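You operate a simulated robot arm through the tools that you are given. There is no shell and no other tool. Be economical: measure what you need, move in short steps, check, and stop when the job is done.

You run a simulated robot arm. Do the job below in one go: nothing can be reset, and whatever is moved stays where it is left.

## Task
Swing the magnifier away and wipe the light box with the blue pad.
Fine: lamp off before wiping; pad back, dimmer down to 0.

It is judged by the outcome, as a careful person would: the job done as asked, and still so three seconds after it is handed in. It fails if anything else is knocked over, pushed out of place, dropped, spilled or broken.

## Robot
A 6-joint arm with a two-finger parallel gripper, fixed in place. Base frame: the origin is at the foot of the arm, x ahead of it, y to its left, z up; the work surface is at about z = 0. Lengths are in mm, angles in rad, forces in N, time in s.
With the tool pointing down near the work surface it reaches from about 140 to 580 mm from the base axis. Its first joint turns from -1.152 to 1.152 rad. Payload 2.1 kg.
The TCP is the grasp point between the finger pads, 30 mm short of the fingertips. In the tool frame z runs along the fingers and y along their closing line. Largest opening 94 mm; finger width 28, thickness 10; the body of the gripper, 50 by 96 mm, starts 55 mm behind the TCP.
Orientation is that of the tool frame in the base frame, as [roll, pitch, yaw] about the fixed x, y, z axes, in that order (R = Rz(yaw) Ry(pitch) Rx(roll)). With the fingers straight down and closing along the base's y, the tool's x points along the base's -x, its y along +y and its z along -z.

## Interface
- The arm moves only by the tool step_arm. Its argument "steps" is a list of rows, each a list of 7 numbers: the turn, a rotation vector about the base's x, y, z in rad, then the shift along the base's x, y, z in mm, then the finger opening in mm, from 0 to 94. In form: [[wx, wy, wz, dx, dy, dz, jaw], ...]. A call has 1 to 12 rows; each row is the pose to reach, as a shift and turn from the pose commanded when the call began. Each row takes 0.2 s and may step no farther than 50 mm and 0.15 rad from the row before; otherwise, or with a gripper value out of range, the whole call is refused. Where a pose cannot be reached the arm comes as near as it can. A force on the tool above 90 N (or 10 N above the force at the start of the call, whichever is more), or a blocked arm, ends the call early, and 0.2 s more pass. Each finger travels about 72 mm/s and halts on what it meets, pressing with about 30 N; the grip force reading is that of the motor and also rises with nothing between the fingers. The clock runs only during rows and for 0.2 s after the last one: add rows that repeat a pose to give the fingers time. It gives the time, the measured TCP pose, the force on the tool (base axes), the opening and the grip force at its end, in the units of the frame above (readings bear some noise).
- Cameras (640 x 400 px; columns grow to the right, rows downward): "scene" is fixed at [41.1, -346.2, 480.6]; the picture's right is [0.93, -0.36, 0.00], its down [-0.16, -0.42, -0.89] and it looks along [0.32, 0.83, -0.45] (base axes); focal length 219 px, centre (320, 200). "wrist" rides on the gripper at [-37, 0, -58] in the tool frame; the picture's right is [0.00, -1.00, 0.00], its down [0.97, 0.00, -0.24] and it looks along [0.24, 0.00, 0.97] (tool axes); focal length 218 px, centre (320, 200). There is no depth. A picture from a camera that has moved, and an enlarged one, comes with that camera's place and axes in the base frame and with its lens. The place of the scene camera against the robot may be out by one fixed shift of up to 25 mm in any direction.
- get_image(camera): a new picture of that camera. It takes no simulated time.
- inspect(camera, box): a new picture of the part [left, top, right, bottom] of that camera's present view, enlarged. It takes no simulated time.
- finish_job(): hands the job in; it is judged then, once.

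Work in short steps. Places have to be worked out from the pictures, the camera data and where the tool is seen: move nearer, look again, correct. Check each grasp and each placing, and mend what went wrong. You have 120 turns and 76 pictures in all, those below and enlarged ones among them. Open the gripper and draw the arm clear of the work before you hand the job in, unless the task says otherwise; then end with one line.

The tools are called after "Call:" by a JSON object that holds its "method" and its "body". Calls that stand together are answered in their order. step_arm: Moves the arm, as the interface text tells. Its arguments: {"type":"object","properties":{"steps":{"type":"array","items":{"type":"array","items":{"type":"number"}}}},"required":["steps"]} The other tools are called the same way: get_image (camera) takes a picture; inspect (camera, box) takes an enlarged picture of a part of a camera's view; finish_job () hands the job in.

At the start:

```text
time_s: 0.0
eef_pos: [238.6, 155.7, 466.2]
orientation: [3.141, 0.001, -3.141]
ft_force: [0.0, -0.7, 0.4]
width: 94.1
finger_force: 0.0
```

scene: 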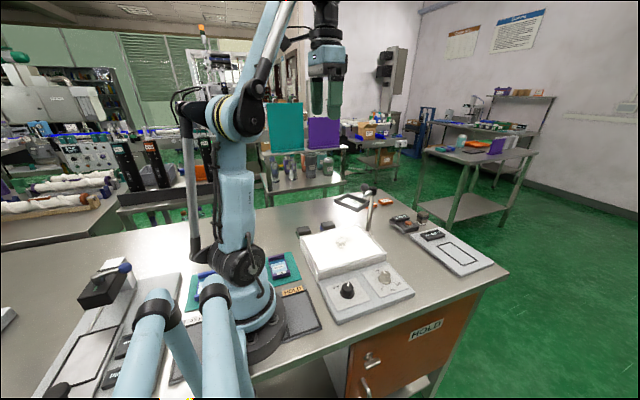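
wrist: 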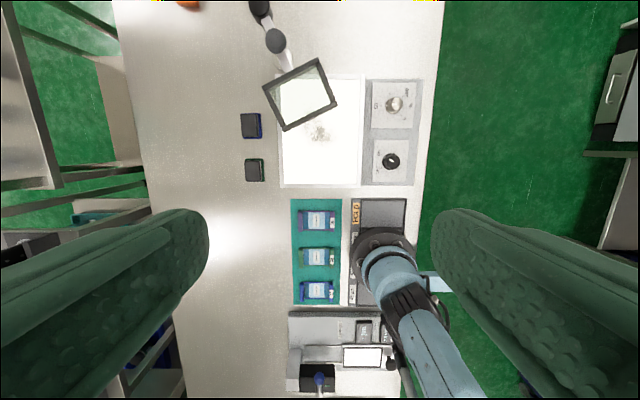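

I begin with enlarged views of the light box, the controls and the pads.

Call:
{"method": "inspect", "body": {"camera": "wrist", "box": [220, 0, 440, 200]}}

Call:
{"method": "inspect", "body": {"camera": "scene", "box": [270, 170, 510, 330]}}

Call:
{"method": "inspect", "body": {"camera": "wrist", "box": [340, 70, 440, 190]}}

```text
2.00 times, centred on (330, 100) of wrist
camera zoom: at [276.3, 156.2, 524.3], right [0.0, -1.0, 0.0], down [-0.97, 0.0, 0.24], along [-0.24, 0.0, -0.97], focal length 436 px, centre (300, 400)
```

zoom: 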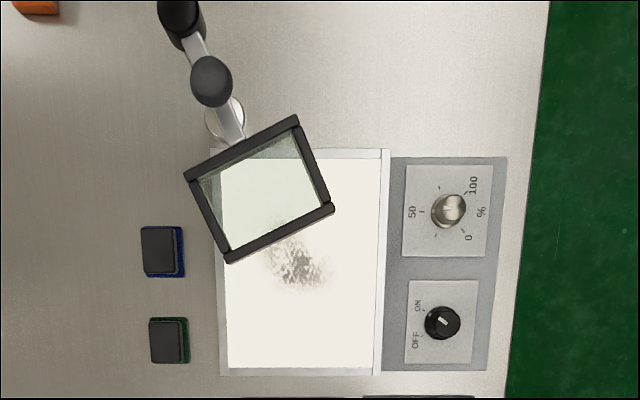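

```text
2.50 times, centred on (390, 250) of scene
camera zoom: at [41.1, -346.2, 480.6], right [0.93, -0.36, 0.0], down [-0.16, -0.42, -0.89], along [0.32, 0.83, -0.45], focal length 548 px, centre (145, 75)
```

zoom: 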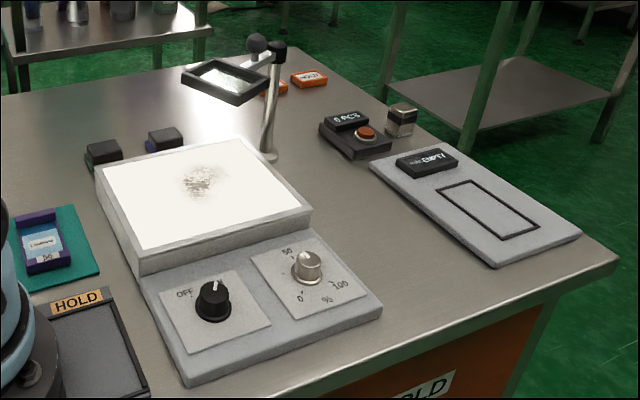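

```text
3.33 times, centred on (390, 130) of wrist
camera zoom: at [276.3, 156.2, 524.3], right [0.0, -1.0, 0.0], down [-0.97, 0.0, 0.24], along [-0.24, 0.0, -0.97], focal length 728 px, centre (87, 433)
```

zoom: 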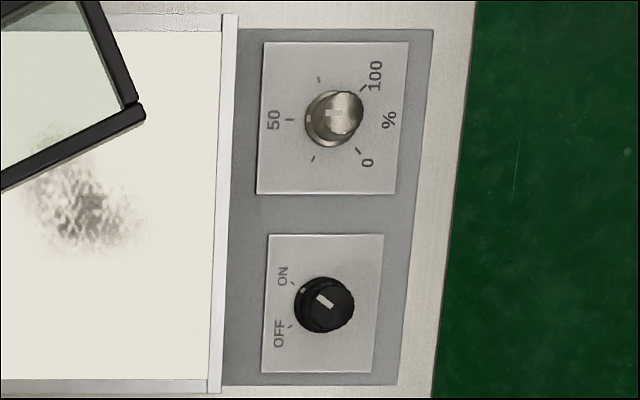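

Lamp knob (black) looks to be near (242, -2), dimmer (silver) near (360, -2), blue pad near (320, 307), and the magnifier post near (457, 236) with its lens about 150 high. I move above the lamp knob to look closer.

Call:
{"method": "step_arm", "body": {"steps": [[0, 0, 0, 0, -22, -38, 94], [0, 0, 0, 0, -45, -76, 94], [0, 0, 0, 0, -68, -114, 94], [0, 0, 0, 2, -90, -152, 94], [0, 0, 0, 3, -113, -190, 94], [0, 0, 0, 3, -135, -228, 70], [0, 0, 0, 3, -158, -266, 60]]}}

Call:
{"method": "get_image", "body": {"camera": "wrist"}}

Call:
{"method": "get_image", "body": {"camera": "scene"}}

```text
time_s: 1.6
eef_pos: [247.2, -1.5, 203.0]
orientation: [-3.141, 0.001, -3.141]
ft_force: [-0.3, 0.2, -0.8]
width: 60.1
finger_force: 0.1
```

```text
70 pictures are left
camera wrist: at [283.1, -0.8, 259.7], right [0.0, -1.0, 0.0], down [-0.97, 0.0, 0.24], along [-0.24, 0.0, -0.97], focal length 218 px, centre (320, 200)
```

wrist: 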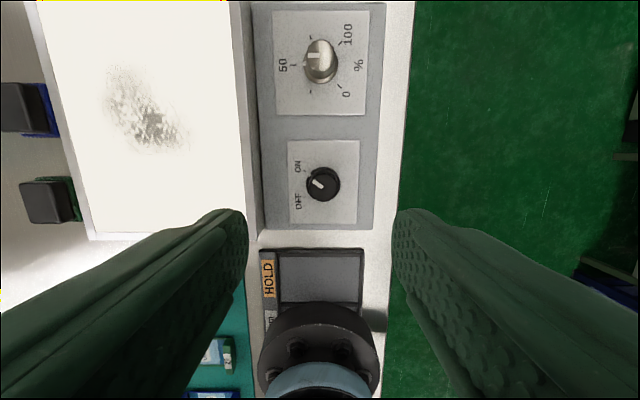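

```text
69 pictures are left
```

scene: 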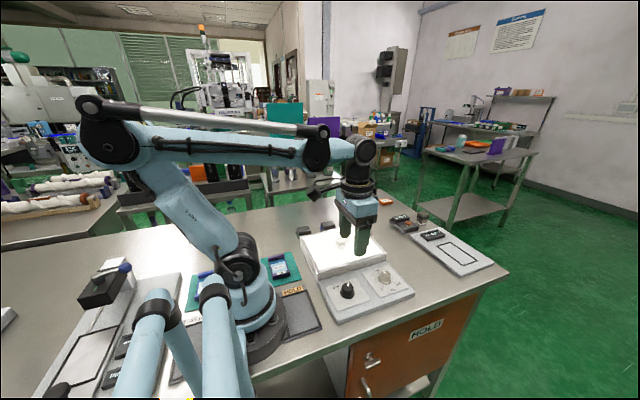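

Call:
{"method": "inspect", "body": {"camera": "wrist", "box": [260, 0, 400, 240]}}

Call:
{"method": "inspect", "body": {"camera": "scene", "box": [320, 250, 420, 320]}}

```text
1.67 times, centred on (330, 120) of wrist
camera zoom: at [283.1, -0.8, 259.7], right [0.0, -1.0, 0.0], down [-0.97, 0.0, 0.24], along [-0.24, 0.0, -0.97], focal length 364 px, centre (303, 333)
```

zoom: 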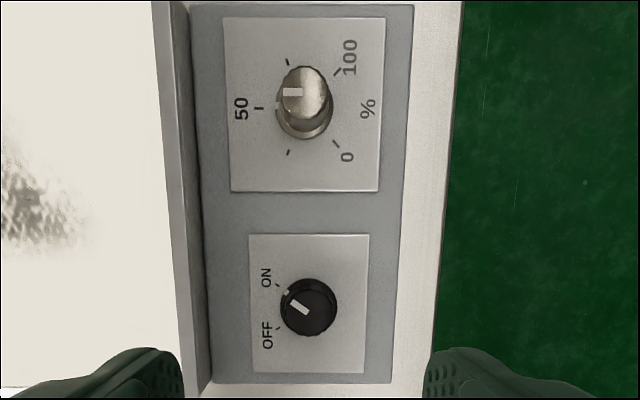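

```text
5.71 times, centred on (370, 285) of scene
camera zoom: at [41.1, -346.2, 480.6], right [0.93, -0.36, 0.0], down [-0.16, -0.42, -0.89], along [0.32, 0.83, -0.45], focal length 1251 px, centre (34, -286)
```

zoom: 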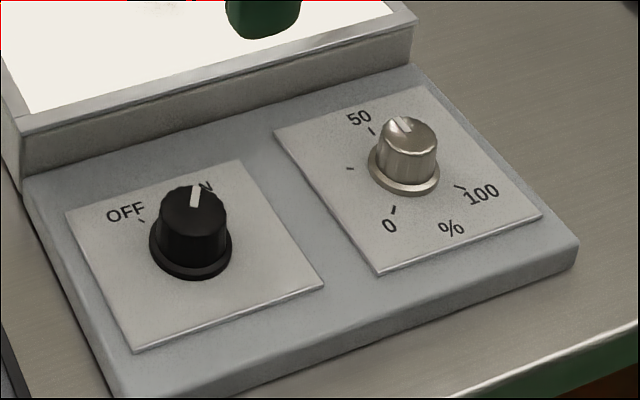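

The lamp knob sits at about (241.7, -2.7), z 16–42, with its pointer on ON; OFF is about 77° counter-clockwise seen from above. I pre-rotate the gripper by -0.68 rad and descend part way.

Call:
{"method": "step_arm", "body": {"steps": [[0, 0, -0.14, 0, 0, -20, 60], [0, 0, -0.28, 0, 0, -40, 60], [0, 0, -0.42, 0, 0, -60, 60], [0, 0, -0.56, 0, 0, -80, 60], [0, 0, -0.68, 0, 0, -100, 60], [0, 0, -0.68, 0, 0, -100, 60]]}}

Call:
{"method": "get_image", "body": {"camera": "wrist"}}

```text
time_s: 3.0
eef_pos: [241.4, -3.9, 100.3]
orientation: [-3.142, -0.001, 2.458]
ft_force: [1.1, 0.0, 0.2]
width: 59.9
finger_force: 0.1
```

```text
66 pictures are left
camera wrist: at [269.7, -25.8, 157.1], right [-0.63, -0.78, 0.0], down [-0.75, 0.61, 0.24], along [-0.19, 0.15, -0.97], focal length 218 px, centre (320, 200)
```

wrist: 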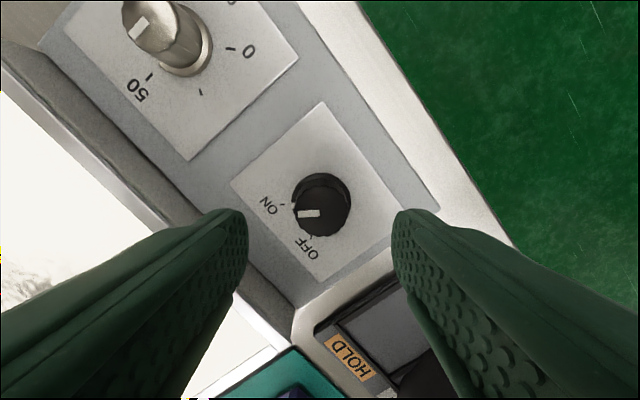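

The fingers straddle the knob, centred to within 2 mm. I descend to z ≈ 56 and close.

Call:
{"method": "step_arm", "body": {"steps": [[0, 0, 0, 0, 0, -22, 55], [0, 0, 0, 0, 0, -44, 55], [0, 0, 0, 0, 0, -44, 40], [0, 0, 0, 0, 0, -44, 20], [0, 0, 0, 0, 0, -44, 15], [0, 0, 0, 0, 0, -44, 15]]}}

```text
time_s: 4.4
eef_pos: [241.5, -2.9, 53.5]
orientation: [-3.136, 0.002, 2.461]
ft_force: [-13.7, -24.8, -24.9]
width: 31.3
finger_force: 45.1
```

Opening stopped at 31 mm with some side and vertical force, so I look before turning.

Call:
{"method": "inspect", "body": {"camera": "wrist", "box": [220, 120, 420, 280]}}

Call:
{"method": "inspect", "body": {"camera": "scene", "box": [300, 230, 420, 320]}}

```text
2.50 times, centred on (320, 200) of wrist
camera zoom: at [269.0, -25.5, 110.5], right [-0.63, -0.78, 0.01], down [-0.75, 0.61, 0.24], along [-0.19, 0.15, -0.97], focal length 546 px, centre (320, 200)
```

zoom: 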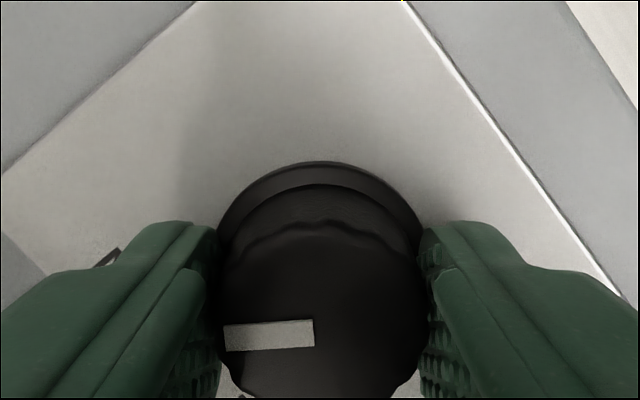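

```text
4.44 times, centred on (360, 275) of scene
camera zoom: at [41.2, -346.2, 480.6], right [0.93, -0.36, 0.0], down [-0.16, -0.42, -0.89], along [0.32, 0.83, -0.45], focal length 973 px, centre (142, -133)
```

zoom: 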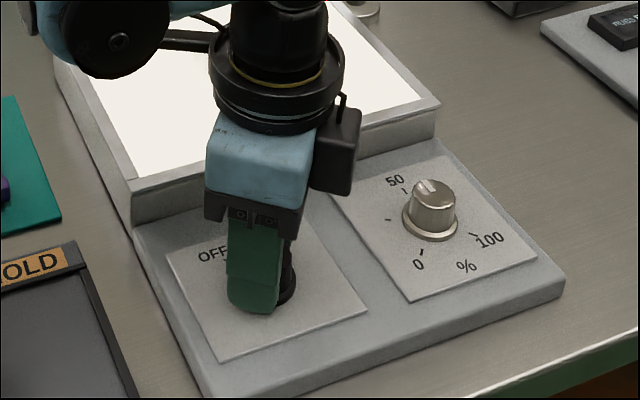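

It seems to bite off-centre and low (perhaps on the flange). I reopen, rise 5 mm, shift along the closing line, and grip again.

Call:
{"method": "step_arm", "body": {"steps": [[0, 0, 0, 0, 0, 0, 45], [0, 0, 0, -1, -1.5, 5, 45], [0, 0, 0, -1, -1.5, 5, 30], [0, 0, 0, -1, -1.5, 5, 15], [0, 0, 0, -1, -1.5, 5, 15]]}}

```text
time_s: 5.6
eef_pos: [240.7, -3.6, 59.8]
orientation: [3.14, 0.001, 2.463]
ft_force: [-0.6, 5.9, 3.1]
width: 30.9
finger_force: 44.8
```

The grip is now balanced. I turn counter-clockwise 1.34 rad toward OFF.

Call:
{"method": "step_arm", "body": {"steps": [[0, 0, 0.14, 0, 0, 0, 15], [0, 0, 0.28, 0, 0, 0, 15], [0, 0, 0.42, 0, 0, 0, 15], [0, 0, 0.56, 0, 0, 0, 15], [0, 0, 0.7, 0, 0, 0, 15], [0, 0, 0.84, 0, 0, 0, 15], [0, 0, 0.98, 0, 0, 0, 15], [0, 0, 1.12, 0, 0, 0, 15], [0, 0, 1.26, 0, 0, 0, 15], [0, 0, 1.36, 0, 0, 0, 15], [0, 0, 1.36, 0, 0, 0, 15]]}}

Call:
{"method": "get_image", "body": {"camera": "wrist"}}

```text
time_s: 8.0
eef_pos: [242.8, -4.9, 62.0]
orientation: [-3.14, -0.004, -2.46]
ft_force: [-13.6, -16.2, 23.8]
width: 31.1
finger_force: 45.0
```

```text
63 pictures are left
camera wrist: at [270.5, 19.0, 119.2], right [0.63, -0.78, 0.0], down [-0.75, -0.61, 0.24], along [-0.19, -0.15, -0.97], focal length 218 px, centre (320, 200)
```

wrist: 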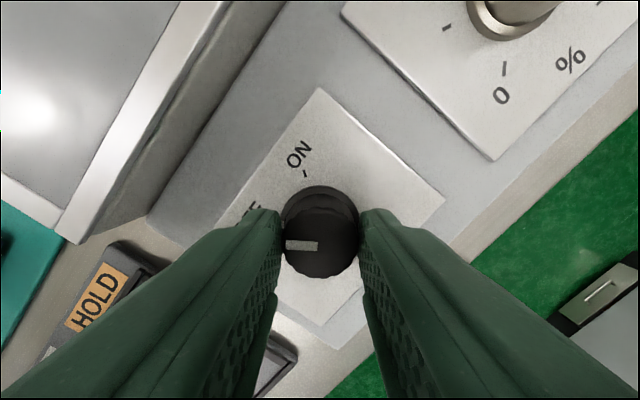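

The light box has gone dark, so the lamp is off. I open, rise and check the pointer.

Call:
{"method": "step_arm", "body": {"steps": [[0, 0, 0, 0, 0, 0, 35], [0, 0, 0, 0, 0, 0, 60], [0, 0, 0, 0, 0, 40, 60], [0, 0, 0, 0, 0, 85, 60], [0, 0, 0, 0, 0, 85, 60]]}}

Call:
{"method": "inspect", "body": {"camera": "wrist", "box": [220, 60, 460, 260]}}

```text
time_s: 9.2
eef_pos: [241.4, -3.4, 148.5]
orientation: [3.141, -0.002, -2.46]
ft_force: [-0.4, -0.2, 0.0]
width: 59.8
finger_force: 0.1
```

```text
2.00 times, centred on (340, 160) of wrist
camera zoom: at [269.8, 21.2, 204.9], right [0.63, -0.78, 0.0], down [-0.75, -0.61, 0.24], along [-0.19, -0.15, -0.97], focal length 436 px, centre (280, 280)
```

zoom: 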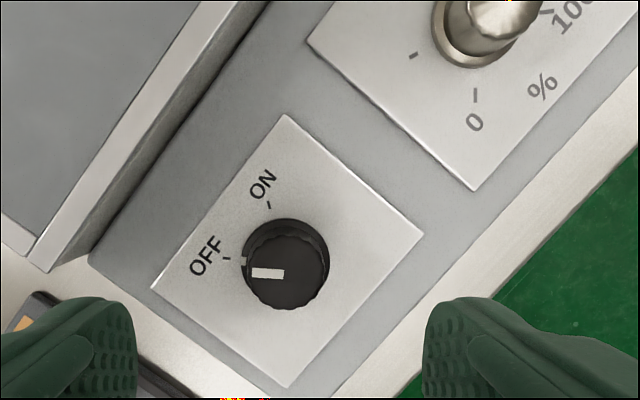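

Lamp is off with its pointer on OFF. Next the magnifier: I rise, unwind the wrist and look at it from a second viewpoint.

Call:
{"method": "step_arm", "body": {"steps": [[0, 0, -0.14, 10, 8, 40, 50], [0, 0, -0.28, 20, 16, 80, 30], [0, 0, -0.42, 30, 24, 110, 10], [0, 0, -0.56, 45, 32, 140, 0], [0, 0, -0.68, 60, 40, 150, 0], [0, 0, -0.68, 60, 60, 150, 0], [0, 0, -0.68, 60, 60, 150, 0]]}}

Call:
{"method": "get_image", "body": {"camera": "wrist"}}

Call:
{"method": "inspect", "body": {"camera": "scene", "box": [280, 170, 460, 290]}}

```text
time_s: 10.8
eef_pos: [301.5, 57.4, 297.5]
orientation: [-3.141, -0.001, 3.142]
ft_force: [-0.2, 0.3, 0.4]
width: 0.0
finger_force: 30.2
```

```text
61 pictures are left
camera wrist: at [338.4, 58.2, 354.3], right [0.0, -1.0, 0.0], down [-0.97, 0.0, 0.24], along [-0.24, 0.0, -0.97], focal length 218 px, centre (320, 200)
```

wrist: 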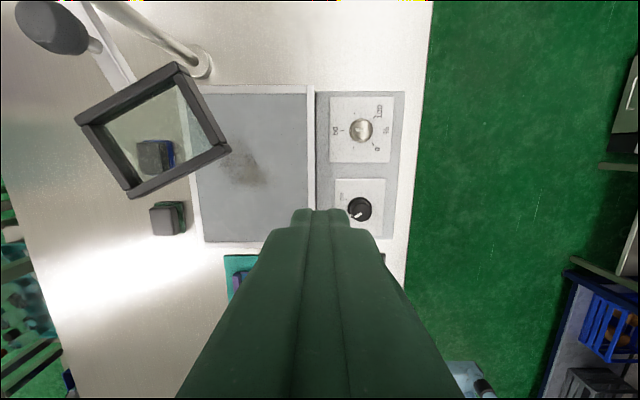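

```text
3.33 times, centred on (370, 230) of scene
camera zoom: at [41.1, -346.2, 480.6], right [0.93, -0.36, 0.0], down [-0.16, -0.42, -0.89], along [0.32, 0.83, -0.45], focal length 730 px, centre (153, 100)
```

zoom: 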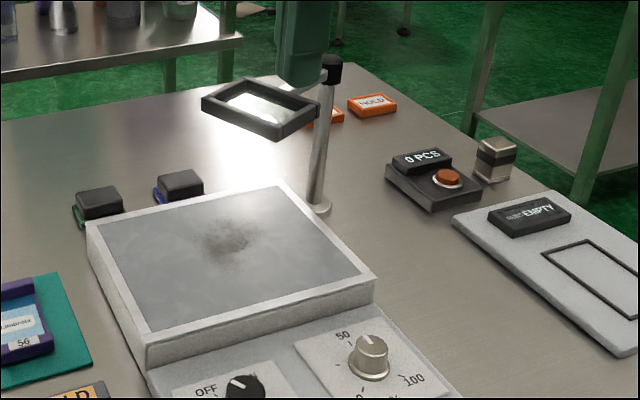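

Triangulating, the magnifier has an upright handle ending in a ball at about (406, 213, 210), about 54 mm from the post at (455, 235). The lens is flat at z ≈ 172. I move over the ball and look.

Call:
{"method": "step_arm", "body": {"steps": [[0, 0, 0, 26, 39, 0, 20], [0, 0, 0, 52, 78, 0, 40], [0, 0, 0, 78, 116, 0, 50], [0, 0, 0, 104, 155, 0, 50], [0, 0, 0, 104, 155, 0, 50]]}}

Call:
{"method": "get_image", "body": {"camera": "wrist"}}

```text
time_s: 12.0
eef_pos: [408.7, 213.9, 296.5]
orientation: [-3.141, 0.0, 3.14]
ft_force: [-0.2, 0.3, -0.5]
width: 50.1
finger_force: 0.2
```

```text
59 pictures are left
camera wrist: at [445.1, 214.4, 353.6], right [0.0, -1.0, 0.0], down [-0.97, 0.0, 0.24], along [-0.24, 0.0, -0.97], focal length 218 px, centre (320, 200)
```

wrist: 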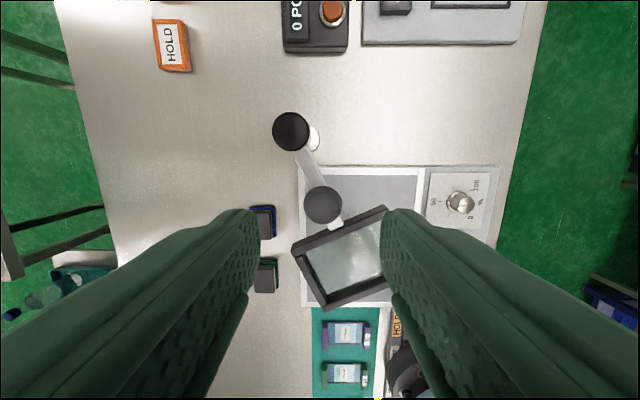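

Ball confirmed at (406, 213), diameter about 27; post cap at (455.5, 236). I descend around the ball and close to a loose cage of 32 mm.

Call:
{"method": "step_arm", "body": {"steps": [[0, 0, 0, 1.5, 2, -25, 50], [0, 0, 0, 1.5, 2, -50, 50], [0, 0, 0, 1.5, 2, -75, 50], [0, 0, 0, 1.5, 2, -75, 40], [0, 0, 0, 1.5, 2, -75, 31], [0, 0, 0, 1.5, 2, -75, 31]]}}

Call:
{"method": "get_image", "body": {"camera": "wrist"}}

Call:
{"method": "inspect", "body": {"camera": "scene", "box": [280, 130, 440, 250]}}

```text
time_s: 13.4
eef_pos: [405.7, 214.8, 220.6]
orientation: [-3.14, 0.0, -3.141]
ft_force: [-0.5, -4.5, -1.3]
width: 33.4
finger_force: 2.3
```

```text
58 pictures are left
camera wrist: at [444.0, 215.3, 277.8], right [0.0, -1.0, 0.0], down [-0.97, 0.0, 0.24], along [-0.24, 0.0, -0.97], focal length 218 px, centre (320, 200)
```

wrist: 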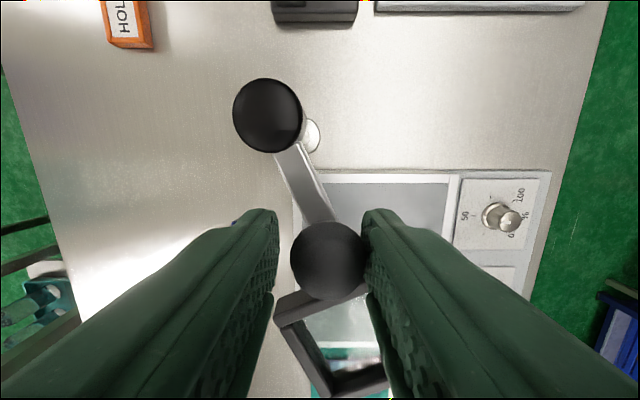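

```text
3.33 times, centred on (360, 190) of scene
camera zoom: at [41.1, -346.2, 480.6], right [0.93, -0.36, 0.0], down [-0.16, -0.42, -0.89], along [0.32, 0.83, -0.45], focal length 730 px, centre (187, 233)
```

zoom: 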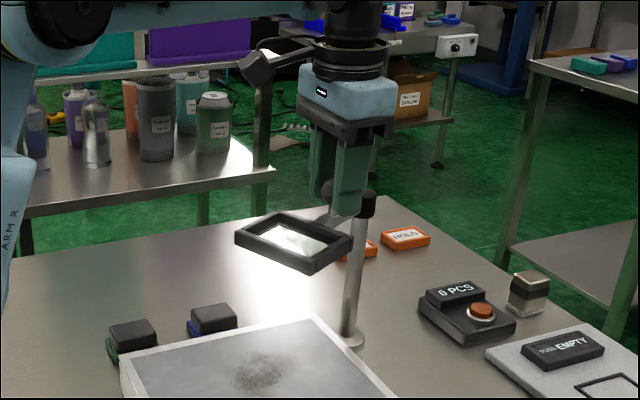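

The ball is caged, touching the -y finger lightly. I swing it clockwise (towards +y) along the arc for the first 60°, rotating the gripper with it.

Call:
{"method": "step_arm", "body": {"steps": [[0, 0, -0.11, -3.2, 9, 0, 31], [0, 0, -0.22, -4.9, 18.3, 0, 31], [0, 0, -0.33, -4.9, 27.9, 0, 31], [0, 0, -0.44, -3.2, 37.2, 0, 31], [0, 0, -0.55, 0, 46.2, 0, 31], [0, 0, -0.66, 4.8, 54.4, 0, 31], [0, 0, -0.66, 4.8, 54.4, 0, 31]]}}

Call:
{"method": "get_image", "body": {"camera": "wrist"}}

```text
time_s: 15.0
eef_pos: [411.6, 269.4, 220.7]
orientation: [3.138, 0.0, 2.482]
ft_force: [0.7, -0.6, -1.0]
width: 31.0
finger_force: 0.1
```

```text
56 pictures are left
camera wrist: at [441.5, 246.6, 277.7], right [-0.61, -0.79, 0.0], down [-0.77, 0.6, 0.24], along [-0.19, 0.15, -0.97], focal length 218 px, centre (320, 200)
```

wrist: 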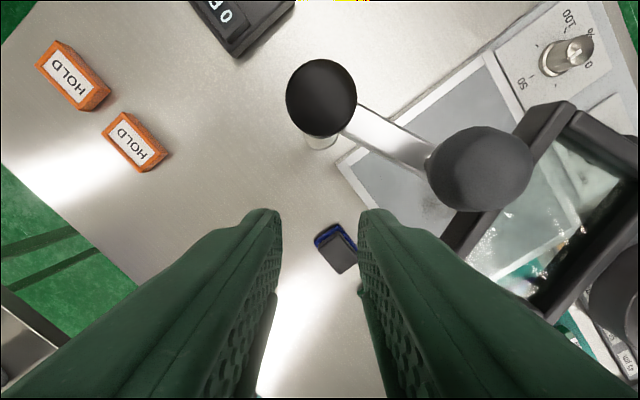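

The ball slipped out and is back where it began at (406, 213), so the joint has some stiffness or a return. I go back up and over it, and this time grip it firmly with the closing line along the tangent.

Call:
{"method": "step_arm", "body": {"steps": [[0, 0, 0, 0, 0, 25, 50], [0, 0, 0, 0, 0, 50, 50], [0, 0, 0.14, -1, -10, 50, 50], [0, 0, 0.28, -2, -20, 50, 50], [0, 0, 0.42, -3, -30, 50, 50], [0, 0, 0.56, -4, -40, 50, 50], [0, 0, 0.7, -4.8, -55, 50, 50], [0, 0, 0.84, -4.8, -55, 50, 50], [0, 0, 0.94, -4.8, -55, 50, 50], [0, 0, 0.94, -4.8, -55, 50, 50]]}}

Call:
{"method": "get_image", "body": {"camera": "wrist"}}

```text
time_s: 17.2
eef_pos: [407.9, 213.8, 272.2]
orientation: [3.141, 0.0, -2.86]
ft_force: [0.1, 0.4, 0.5]
width: 50.0
finger_force: 0.1
```

```text
55 pictures are left
camera wrist: at [443.2, 224.0, 329.5], right [0.28, -0.96, 0.0], down [-0.93, -0.27, 0.24], along [-0.23, -0.07, -0.97], focal length 218 px, centre (320, 200)
```

wrist: 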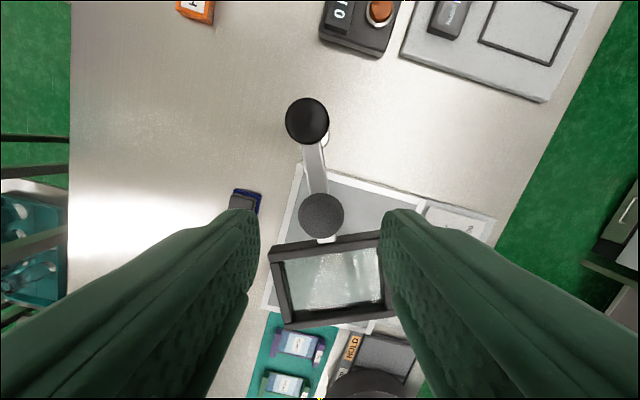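

The ball is centred between the fingers. I descend a bit deeper and close firmly.

Call:
{"method": "step_arm", "body": {"steps": [[0, 0, 0, 0, 0, -28, 50], [0, 0, 0, 0, 0, -54, 50], [0, 0, 0, 0, 0, -54, 36], [0, 0, 0, 0, 0, -54, 20], [0, 0, 0, 0, 0, -54, 15], [0, 0, 0, 0, 0, -54, 15]]}}

Call:
{"method": "get_image", "body": {"camera": "wrist"}}

```text
time_s: 18.6
eef_pos: [408.1, 212.2, 217.4]
orientation: [-3.138, -0.002, -2.862]
ft_force: [-1.1, -18.4, -11.7]
width: 27.2
finger_force: 45.1
```

```text
54 pictures are left
camera wrist: at [442.9, 223.5, 274.3], right [0.27, -0.96, 0.0], down [-0.93, -0.27, 0.24], along [-0.23, -0.07, -0.97], focal length 218 px, centre (320, 200)
```

wrist: 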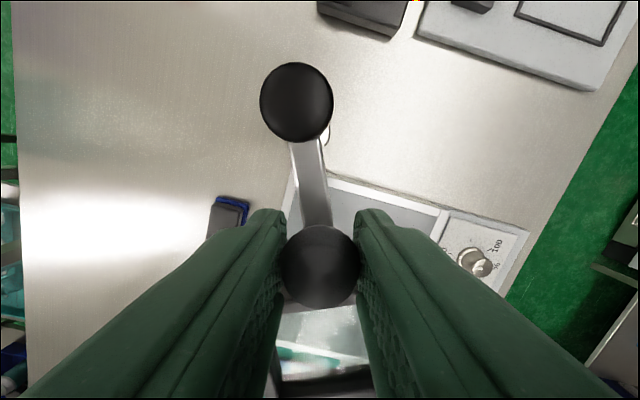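

Firmly gripped (27 mm). I swing the first 24° and check that the arm follows.

Call:
{"method": "step_arm", "body": {"steps": [[0, 0, -0.14, -2.9, 7.1, 0, 15], [0, 0, -0.28, -4.7, 14.4, 0, 15], [0, 0, -0.419, -5.5, 22, 0, 15], [0, 0, -0.419, -5.5, 22, 0, 15]]}}

Call:
{"method": "get_image", "body": {"camera": "wrist"}}

```text
time_s: 19.6
eef_pos: [406.3, 224.6, 218.5]
orientation: [-3.119, 0.012, 2.988]
ft_force: [8.8, -64.5, 8.0]
width: 51.0
finger_force: 31.5
```

```text
53 pictures are left
camera wrist: at [442.0, 220.7, 275.9], right [-0.15, -0.99, 0.02], down [-0.96, 0.15, 0.23], along [-0.23, 0.01, -0.97], focal length 218 px, centre (320, 200)
```

wrist: 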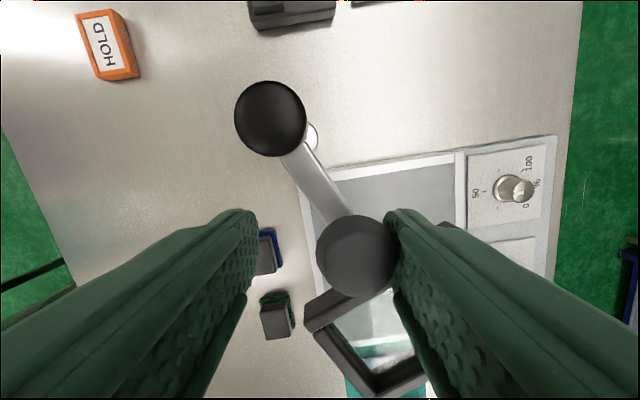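

The ball was forced against the finger with 60 N: the magnifier has a stop in that direction. It must swing the other way (counter-clockwise, off the far end of the box). I go back, regrip with yaw 0 and test it.

Call:
{"method": "step_arm", "body": {"steps": [[0, 0, 0, 2, -10, 0, 50], [0, 0, 0, 5.5, -22, 0, 50], [0, 0, 0, 5.5, -22, 0, 50], [0, 0, 0, 5.5, -22, 0, 30], [0, 0, 0, 5.5, -22, 0, 15], [0, 0, 0, 5.5, -22, 0, 15]]}}

Call:
{"method": "get_image", "body": {"camera": "wrist"}}

```text
time_s: 21.0
eef_pos: [406.9, 210.9, 220.2]
orientation: [-3.139, -0.001, 3.002]
ft_force: [-5.0, -11.3, -3.4]
width: 27.1
finger_force: 44.7
```

```text
52 pictures are left
camera wrist: at [443.6, 207.2, 275.7], right [-0.14, -0.99, 0.0], down [-0.96, 0.14, 0.24], along [-0.24, 0.03, -0.97], focal length 218 px, centre (320, 200)
```

wrist: 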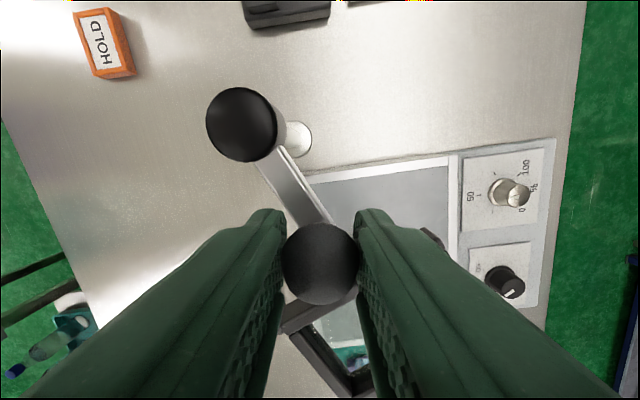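

Call:
{"method": "step_arm", "body": {"steps": [[0, 0, 0.14, 3.8, -6.6, 0, 15], [0, 0, 0.28, 8.5, -12.6, 0, 15], [0, 0, 0.419, 14, -17.8, 0, 15], [0, 0, 0.419, 14, -17.8, 0, 15]]}}

Call:
{"method": "get_image", "body": {"camera": "wrist"}}

```text
time_s: 22.0
eef_pos: [421.4, 193.7, 219.0]
orientation: [-3.139, -0.003, -2.861]
ft_force: [-12.7, -13.0, -21.4]
width: 27.0
finger_force: 45.6
```

```text
51 pictures are left
camera wrist: at [456.3, 205.8, 275.7], right [0.28, -0.96, 0.0], down [-0.93, -0.27, 0.24], along [-0.23, -0.07, -0.97], focal length 218 px, centre (320, 200)
```

wrist: 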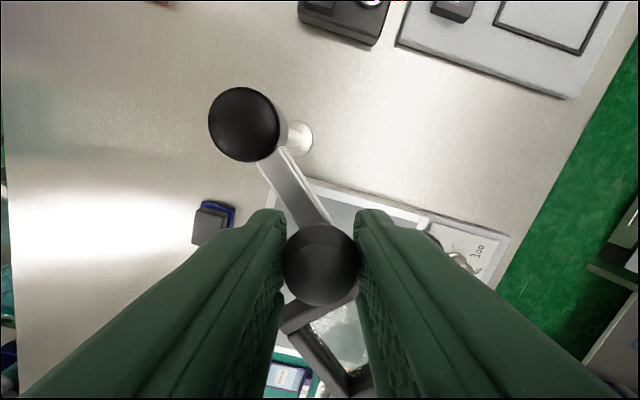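

It follows this way. I continue the arc to +64°.

Call:
{"method": "step_arm", "body": {"steps": [[0, 0, 0.12, 6.1, -4.6, 0, 15], [0, 0, 0.24, 12.9, -8.1, 0, 15], [0, 0, 0.36, 20, -10.7, 0, 15], [0, 0, 0.48, 27.5, -12.2, 0, 15], [0, 0, 0.6, 35.1, -12.7, 0, 15], [0, 0, 0.6, 35.1, -12.7, 0, 15]]}}

Call:
{"method": "get_image", "body": {"camera": "wrist"}}

```text
time_s: 23.4
eef_pos: [456.3, 181.8, 217.6]
orientation: [3.139, 0.006, -2.257]
ft_force: [-0.6, 15.6, 26.2]
width: 27.1
finger_force: 44.9
```

```text
50 pictures are left
camera wrist: at [479.7, 211.2, 275.0], right [0.77, -0.63, 0.0], down [-0.62, -0.75, 0.24], along [-0.15, -0.18, -0.97], focal length 218 px, centre (320, 200)
```

wrist: 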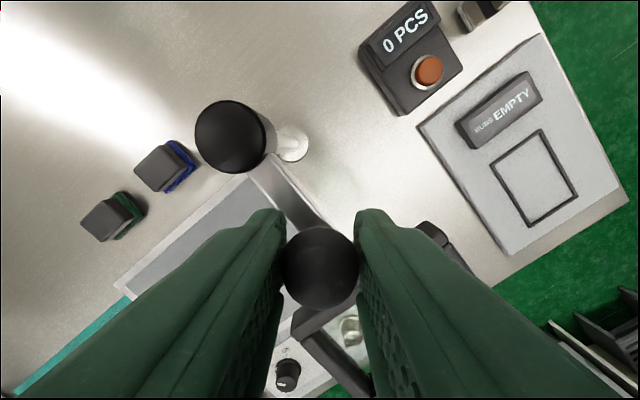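

Following well. I continue to about +112°.

Call:
{"method": "step_arm", "body": {"steps": [[0, 0, 0.1, 7.6, 0.5, 0, 15], [0, 0, 0.2, 15, 2, 0, 15], [0, 0, 0.3, 22.2, 4.7, 0, 15], [0, 0, 0.4, 28.9, 8.3, 0, 15], [0, 0, 0.5, 35.1, 12.8, 0, 15], [0, 0, 0.6, 40.5, 18.1, 0, 15], [0, 0, 0.6, 40.5, 18.1, 0, 15]]}}

Call:
{"method": "get_image", "body": {"camera": "wrist"}}

Call:
{"method": "get_image", "body": {"camera": "scene"}}

```text
time_s: 25.0
eef_pos: [490.6, 197.9, 219.5]
orientation: [3.114, -0.01, -1.659]
ft_force: [-71.3, -5.5, 2.7]
width: 55.2
finger_force: 35.5
```

```text
49 pictures are left
camera wrist: at [494.8, 235.7, 276.2], right [1.0, -0.09, -0.03], down [-0.08, -0.97, 0.25], along [-0.05, -0.25, -0.97], focal length 218 px, centre (320, 200)
```

wrist: 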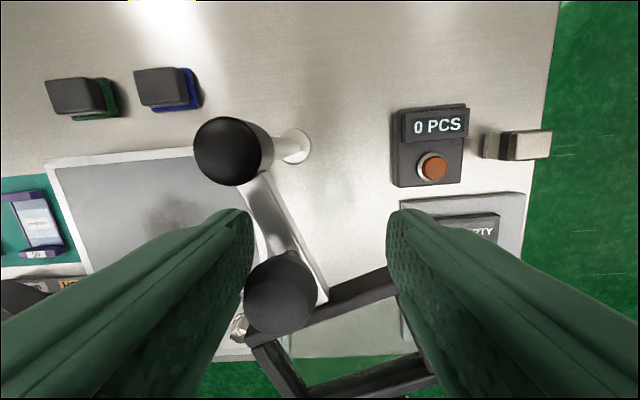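

```text
48 pictures are left
```

scene: 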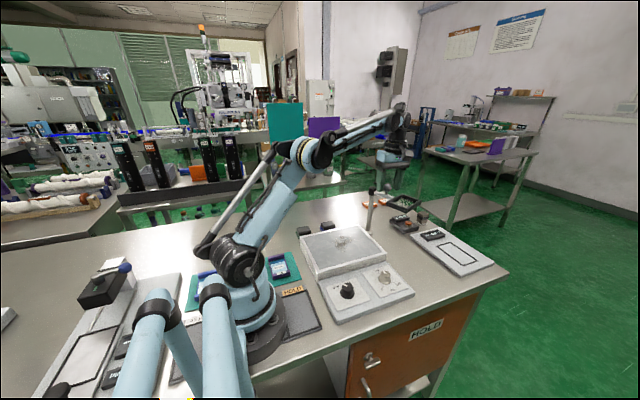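

It reached its other stop: ball at about (474, 186), lens centre about (497, 126), clear of the box. I relieve the push, open and rise, then check that it stays.

Call:
{"method": "step_arm", "body": {"steps": [[0, 0, 0, -8, -4, 0, 58], [0, 0, 0, -14, -8, 0, 62], [0, 0, 0, -14, -8, 30, 62], [0, 0, 0, -14, -8, 65, 62], [0, 0, -0.14, -30, 0, 80, 62], [0, 0, -0.28, -50, 0, 90, 62], [0, 0, -0.42, -70, 0, 100, 62], [0, 0, -0.56, -100, 10, 110, 62], [0, 0, -0.7, -120, 30, 110, 62], [0, 0, -0.84, -135, 50, 110, 62], [0, 0, -0.98, -150, 70, 90, 62], [0, 0, -1.12, -165, 85, 70, 62]]}}

Call:
{"method": "get_image", "body": {"camera": "wrist"}}

Call:
{"method": "inspect", "body": {"camera": "scene", "box": [280, 170, 460, 290]}}

```text
time_s: 27.6
eef_pos: [331.0, 284.5, 289.6]
orientation: [-3.141, 0.0, -2.785]
ft_force: [-0.3, -0.3, 0.3]
width: 62.0
finger_force: 0.0
```

```text
47 pictures are left
camera wrist: at [365.2, 298.1, 345.9], right [0.35, -0.94, 0.0], down [-0.91, -0.34, 0.24], along [-0.22, -0.08, -0.97], focal length 218 px, centre (320, 200)
```

wrist: 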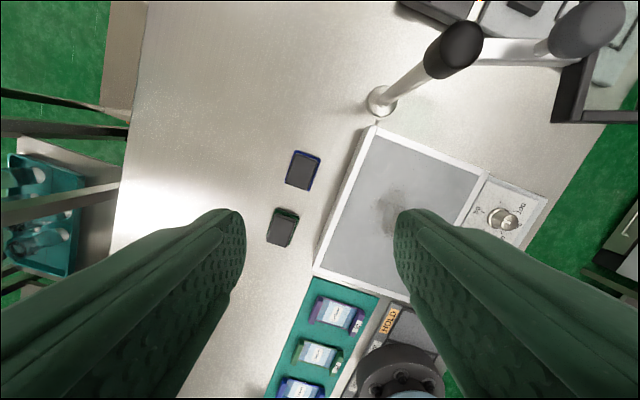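

```text
3.33 times, centred on (370, 230) of scene
camera zoom: at [41.1, -346.2, 480.6], right [0.93, -0.36, 0.0], down [-0.16, -0.42, -0.89], along [0.32, 0.83, -0.45], focal length 730 px, centre (153, 100)
```

zoom: 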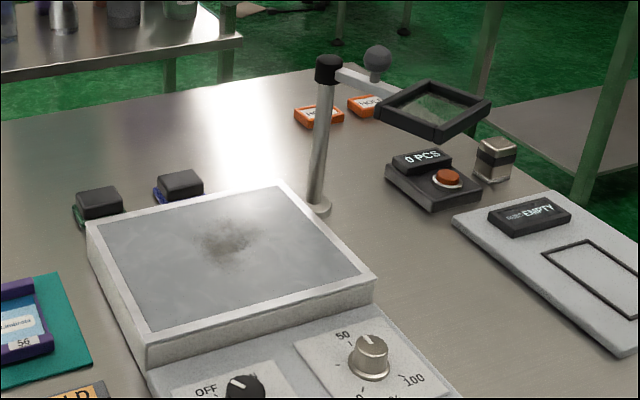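

The magnifier stays swung clear and its post has not moved. Next I move over the blue pad, near (323, 310), for a close look.

Call:
{"method": "step_arm", "body": {"steps": [[0, 0, -0.14, -3, 8, -40, 62], [0, 0, -0.28, -6, 16, -80, 62], [0, 0, -0.36, -9, 25, -120, 62], [0, 0, -0.36, -9, 25, -140, 62], [0, 0, -0.36, -9, 25, -140, 62]]}}

Call:
{"method": "get_image", "body": {"camera": "wrist"}}

Call:
{"method": "inspect", "body": {"camera": "scene", "box": [280, 200, 360, 250]}}

```text
time_s: 28.8
eef_pos: [323.0, 308.2, 148.5]
orientation: [-3.14, -0.001, -3.141]
ft_force: [-0.3, -0.4, 1.0]
width: 62.0
finger_force: 0.0
```

```text
45 pictures are left
camera wrist: at [358.9, 308.2, 205.2], right [0.0, -1.0, 0.0], down [-0.97, 0.0, 0.24], along [-0.24, 0.0, -0.97], focal length 218 px, centre (320, 200)
```

wrist: 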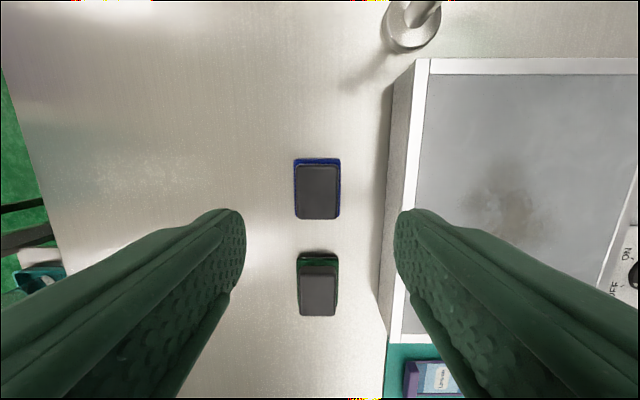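

```text
8.00 times, centred on (320, 225) of scene
camera zoom: at [41.1, -346.2, 480.6], right [0.93, -0.36, 0.0], down [-0.16, -0.42, -0.89], along [0.32, 0.83, -0.45], focal length 1752 px, centre (320, 0)
```

zoom: 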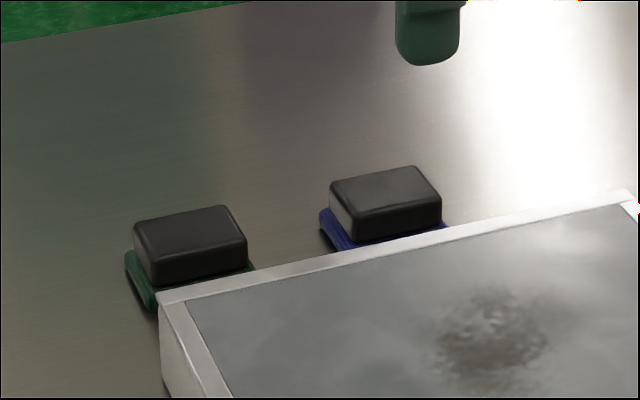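

The blue pad has a black handle about 37 mm across at (322, 310), its top about z 28, blue felt below. I descend with the fingers either side of the handle.

Call:
{"method": "step_arm", "body": {"steps": [[0, 0, 0, -1, 1.5, -30, 62], [0, 0, 0, -1, 1.5, -60, 62], [0, 0, 0, -1, 1.5, -85, 62], [0, 0, 0, -1, 1.5, -102, 62], [0, 0, 0, -1, 1.5, -102, 62]]}}

Call:
{"method": "get_image", "body": {"camera": "wrist"}}

Call:
{"method": "inspect", "body": {"camera": "scene", "box": [280, 190, 360, 250]}}

```text
time_s: 30.0
eef_pos: [322.4, 311.7, 44.8]
orientation: [-3.14, 0.0, 3.141]
ft_force: [-1.0, -0.1, 0.1]
width: 61.8
finger_force: 0.1
```

```text
43 pictures are left
camera wrist: at [359.2, 312.1, 102.2], right [0.0, -1.0, 0.0], down [-0.97, 0.0, 0.24], along [-0.24, 0.0, -0.97], focal length 218 px, centre (320, 200)
```

wrist: 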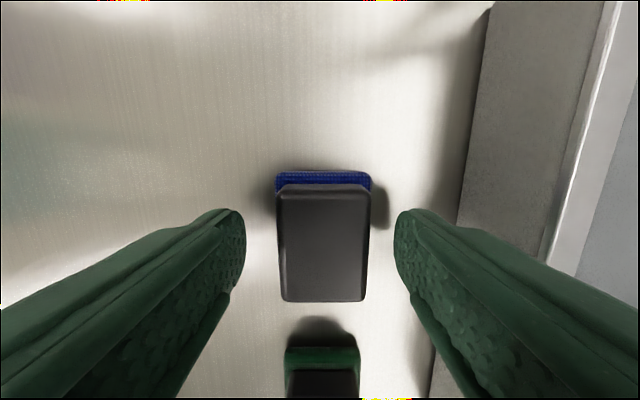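

```text
6.67 times, centred on (320, 220) of scene
camera zoom: at [41.1, -346.2, 480.6], right [0.93, -0.36, 0.0], down [-0.16, -0.42, -0.89], along [0.32, 0.83, -0.45], focal length 1460 px, centre (320, 67)
```

zoom: 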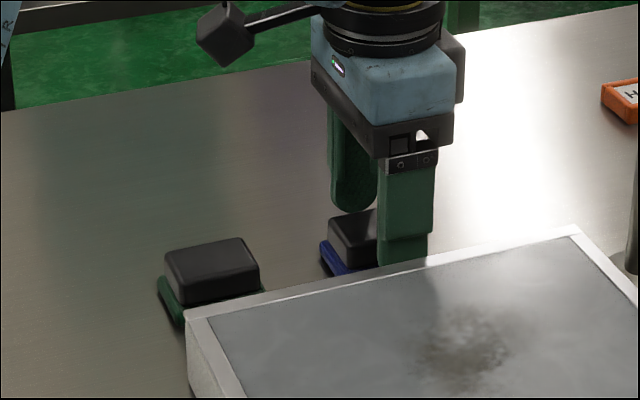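

The handle is centred between the fingers. I lower 3 mm and close.

Call:
{"method": "step_arm", "body": {"steps": [[0, 0, 0, 0.5, 0, -3, 62], [0, 0, 0, 0.5, 0, -3, 45], [0, 0, 0, 0.5, 0, -3, 30], [0, 0, 0, 0.5, 0, -3, 15], [0, 0, 0, 0.5, 0, -3, 15]]}}

Call:
{"method": "inspect", "body": {"camera": "wrist", "box": [220, 120, 420, 320]}}

```text
time_s: 31.2
eef_pos: [322.4, 311.3, 43.0]
orientation: [-3.14, 0.0, 3.141]
ft_force: [-0.9, 0.7, 0.1]
width: 35.2
finger_force: 29.6
```

```text
2.00 times, centred on (320, 220) of wrist
camera zoom: at [359.2, 312.1, 99.7], right [0.0, -1.0, 0.0], down [-0.97, 0.0, 0.24], along [-0.24, 0.0, -0.97], focal length 436 px, centre (320, 160)
```

zoom: 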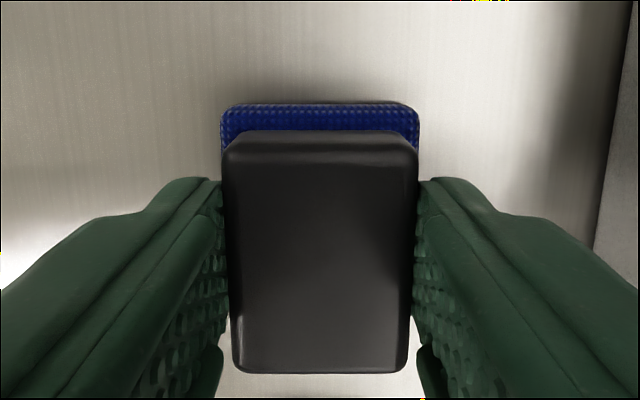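

Grip is firm on the handle (35 mm). The pad's home is TCP (322.4, 311.3, 43). I lift it straight up 70 mm.

Call:
{"method": "step_arm", "body": {"steps": [[0, 0, 0, 0, 0, 20, 15], [0, 0, 0, 0, 0, 45, 15], [0, 0, 0, 0, 0, 70, 15], [0, 0, 0, 0, 0, 70, 15]]}}

Call:
{"method": "get_image", "body": {"camera": "wrist"}}

Call:
{"method": "inspect", "body": {"camera": "scene", "box": [280, 170, 400, 250]}}

```text
time_s: 32.2
eef_pos: [323.6, 311.7, 113.8]
orientation: [-3.141, -0.002, 3.14]
ft_force: [-0.5, -0.2, -0.5]
width: 35.2
finger_force: 29.4
```

```text
40 pictures are left
camera wrist: at [359.3, 311.7, 170.5], right [0.0, -1.0, 0.0], down [-0.97, 0.0, 0.24], along [-0.24, 0.0, -0.97], focal length 218 px, centre (320, 200)
```

wrist: 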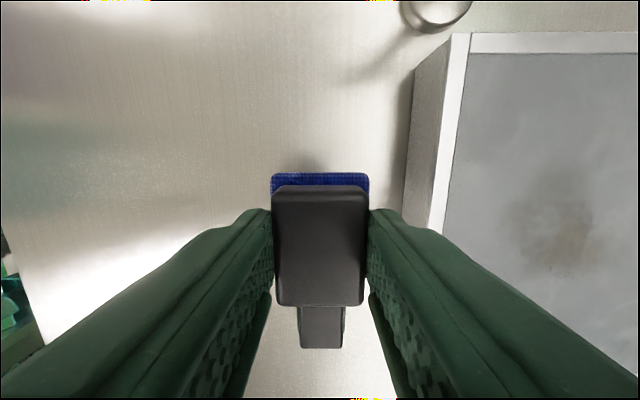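

```text
5.00 times, centred on (340, 210) of scene
camera zoom: at [41.1, -346.2, 480.6], right [0.93, -0.36, 0.0], down [-0.16, -0.42, -0.89], along [0.32, 0.83, -0.45], focal length 1095 px, centre (220, 150)
```

zoom: 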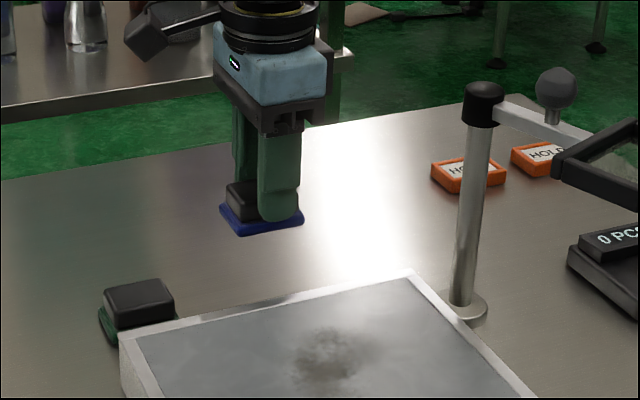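

The pad is up. I carry it over the smudge, near (312, 165).

Call:
{"method": "step_arm", "body": {"steps": [[0, 0, 0, -3, -37, 0, 15], [0, 0, 0, -6, -74, 0, 15], [0, 0, 0, -9, -110, 0, 15], [0, 0, 0, -12, -146, 0, 15], [0, 0, 0, -12, -146, 0, 15], [0, 0, 0, -12, -146, -10, 15], [0, 0, 0, -12, -146, -18, 15], [0, 0, 0, -12, -146, -18, 15]]}}

Call:
{"method": "get_image", "body": {"camera": "wrist"}}

Call:
{"method": "inspect", "body": {"camera": "scene", "box": [280, 190, 420, 290]}}

```text
time_s: 34.0
eef_pos: [308.9, 165.8, 95.6]
orientation: [-3.142, 0.0, -3.142]
ft_force: [0.4, -0.6, -0.7]
width: 35.1
finger_force: 30.3
```

```text
38 pictures are left
camera wrist: at [345.7, 166.0, 152.4], right [0.0, -1.0, 0.0], down [-0.97, 0.0, 0.24], along [-0.24, 0.0, -0.97], focal length 218 px, centre (320, 200)
```

wrist: 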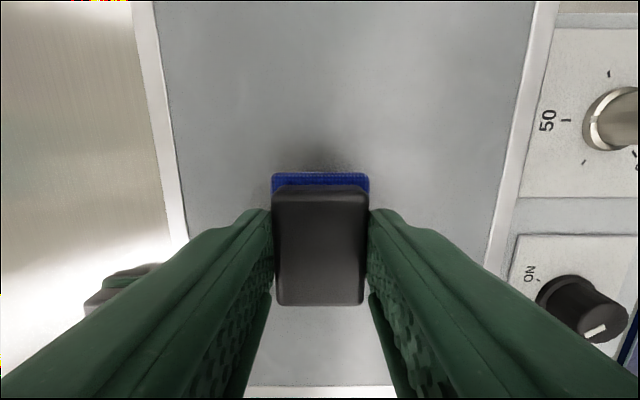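

```text
4.00 times, centred on (350, 240) of scene
camera zoom: at [41.1, -346.2, 480.6], right [0.93, -0.36, 0.0], down [-0.16, -0.42, -0.89], along [0.32, 0.83, -0.45], focal length 876 px, centre (200, 40)
```

zoom: 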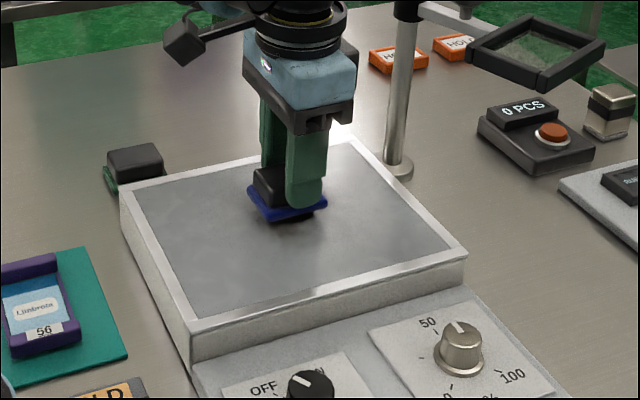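

Hovering just above the glass. I lower in small steps and watch for contact force.

Call:
{"method": "step_arm", "body": {"steps": [[0, 0, 0, 0, 0, -2, 15], [0, 0, 0, 0, 0, -4, 15], [0, 0, 0, 0, 0, -6, 15], [0, 0, 0, 0, 0, -6, 15]]}}

```text
time_s: 35.0
eef_pos: [309.6, 166.0, 87.2]
orientation: [3.141, 0.0, 3.141]
ft_force: [-0.2, 0.3, -1.1]
width: 35.2
finger_force: 30.1
```

Call:
{"method": "step_arm", "body": {"steps": [[0, 0, 0, 0, 0, -1, 15], [0, 0, 0, 0, 0, -2, 15], [0, 0, 0, 0, 0, -2, 15]]}}

```text
time_s: 35.8
eef_pos: [308.6, 166.3, 87.8]
orientation: [-3.141, -0.001, 3.141]
ft_force: [-0.6, -0.6, 1.8]
width: 35.1
finger_force: 29.7
```

Call:
{"method": "step_arm", "body": {"steps": [[0, 0, 0, 0, 0, -1, 15], [0, 0, 0, 0, 0, -2, 15], [0, 0, 0, 0, 0, -2, 15]]}}

```text
time_s: 36.6
eef_pos: [309.2, 166.2, 86.2]
orientation: [3.14, 0.003, -3.141]
ft_force: [5.7, 4.5, 33.7]
width: 35.1
finger_force: 30.3
```

Contact with about 30 N. I ease up slightly and wipe in strokes over the smudge, first the centre and -y half.

Call:
{"method": "step_arm", "body": {"steps": [[0, 0, 0, -20, 0, 0.7, 15], [0, 0, 0, -40, 0, 0.7, 15], [0, 0, 0, -5, 0, 0.7, 15], [0, 0, 0, 25, 0, 0.7, 15], [0, 0, 0, 45, 0, 0.7, 15], [0, 0, 0, 45, -20, 0.7, 15], [0, 0, 0, 10, -20, 0.7, 15], [0, 0, 0, -25, -20, 0.7, 15], [0, 0, 0, -42, -20, 0.7, 15], [0, 0, 0, -42, -40, 0.7, 15], [0, 0, 0, -5, -40, 0.7, 15], [0, 0, 0, 35, -40, 0.7, 15]]}}

Call:
{"method": "get_image", "body": {"camera": "wrist"}}

```text
time_s: 39.2
eef_pos: [345.6, 123.3, 86.0]
orientation: [-3.14, 0.0, -3.141]
ft_force: [-0.5, -0.1, -0.7]
width: 35.1
finger_force: 30.2
```

```text
36 pictures are left
camera wrist: at [382.1, 124.4, 143.0], right [0.0, -1.0, 0.0], down [-0.97, 0.0, 0.24], along [-0.24, 0.0, -0.97], focal length 218 px, centre (320, 200)
```

wrist: 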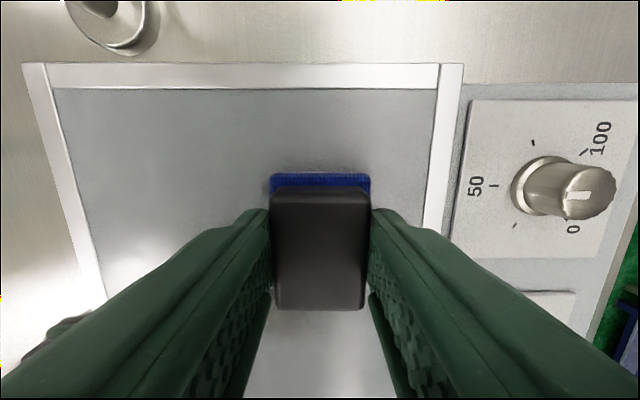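

The visible part looks clean; contact is light here, so I lower about 1 mm and do more strokes, over the +y half too.

Call:
{"method": "step_arm", "body": {"steps": [[0, 0, 0, 0, 0, -1, 15], [0, 0, 0, -35, 10, -1, 15], [0, 0, 0, -75, 20, -1, 15], [0, 0, 0, -75, 50, -1, 15], [0, 0, 0, -40, 50, -1, 15], [0, 0, 0, 5, 50, -1, 15], [0, 0, 0, 5, 70, -1, 15], [0, 0, 0, -35, 70, -1, 15], [0, 0, 0, -75, 70, -1, 15], [0, 0, 0, -75, 40, -1, 15], [0, 0, 0, -35, 40, -1, 15], [0, 0, 0, 5, 40, -1, 15]]}}

Call:
{"method": "inspect", "body": {"camera": "scene", "box": [280, 190, 420, 290]}}

```text
time_s: 41.8
eef_pos: [349.1, 164.9, 85.8]
orientation: [3.141, 0.0, 3.141]
ft_force: [-0.9, -0.2, -0.2]
width: 35.1
finger_force: 29.5
```

```text
4.00 times, centred on (350, 240) of scene
camera zoom: at [41.1, -346.2, 480.6], right [0.93, -0.36, 0.0], down [-0.16, -0.42, -0.89], along [0.32, 0.83, -0.45], focal length 876 px, centre (200, 40)
```

zoom: 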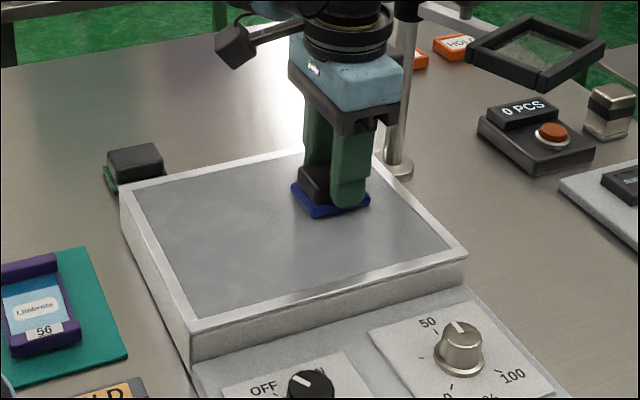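

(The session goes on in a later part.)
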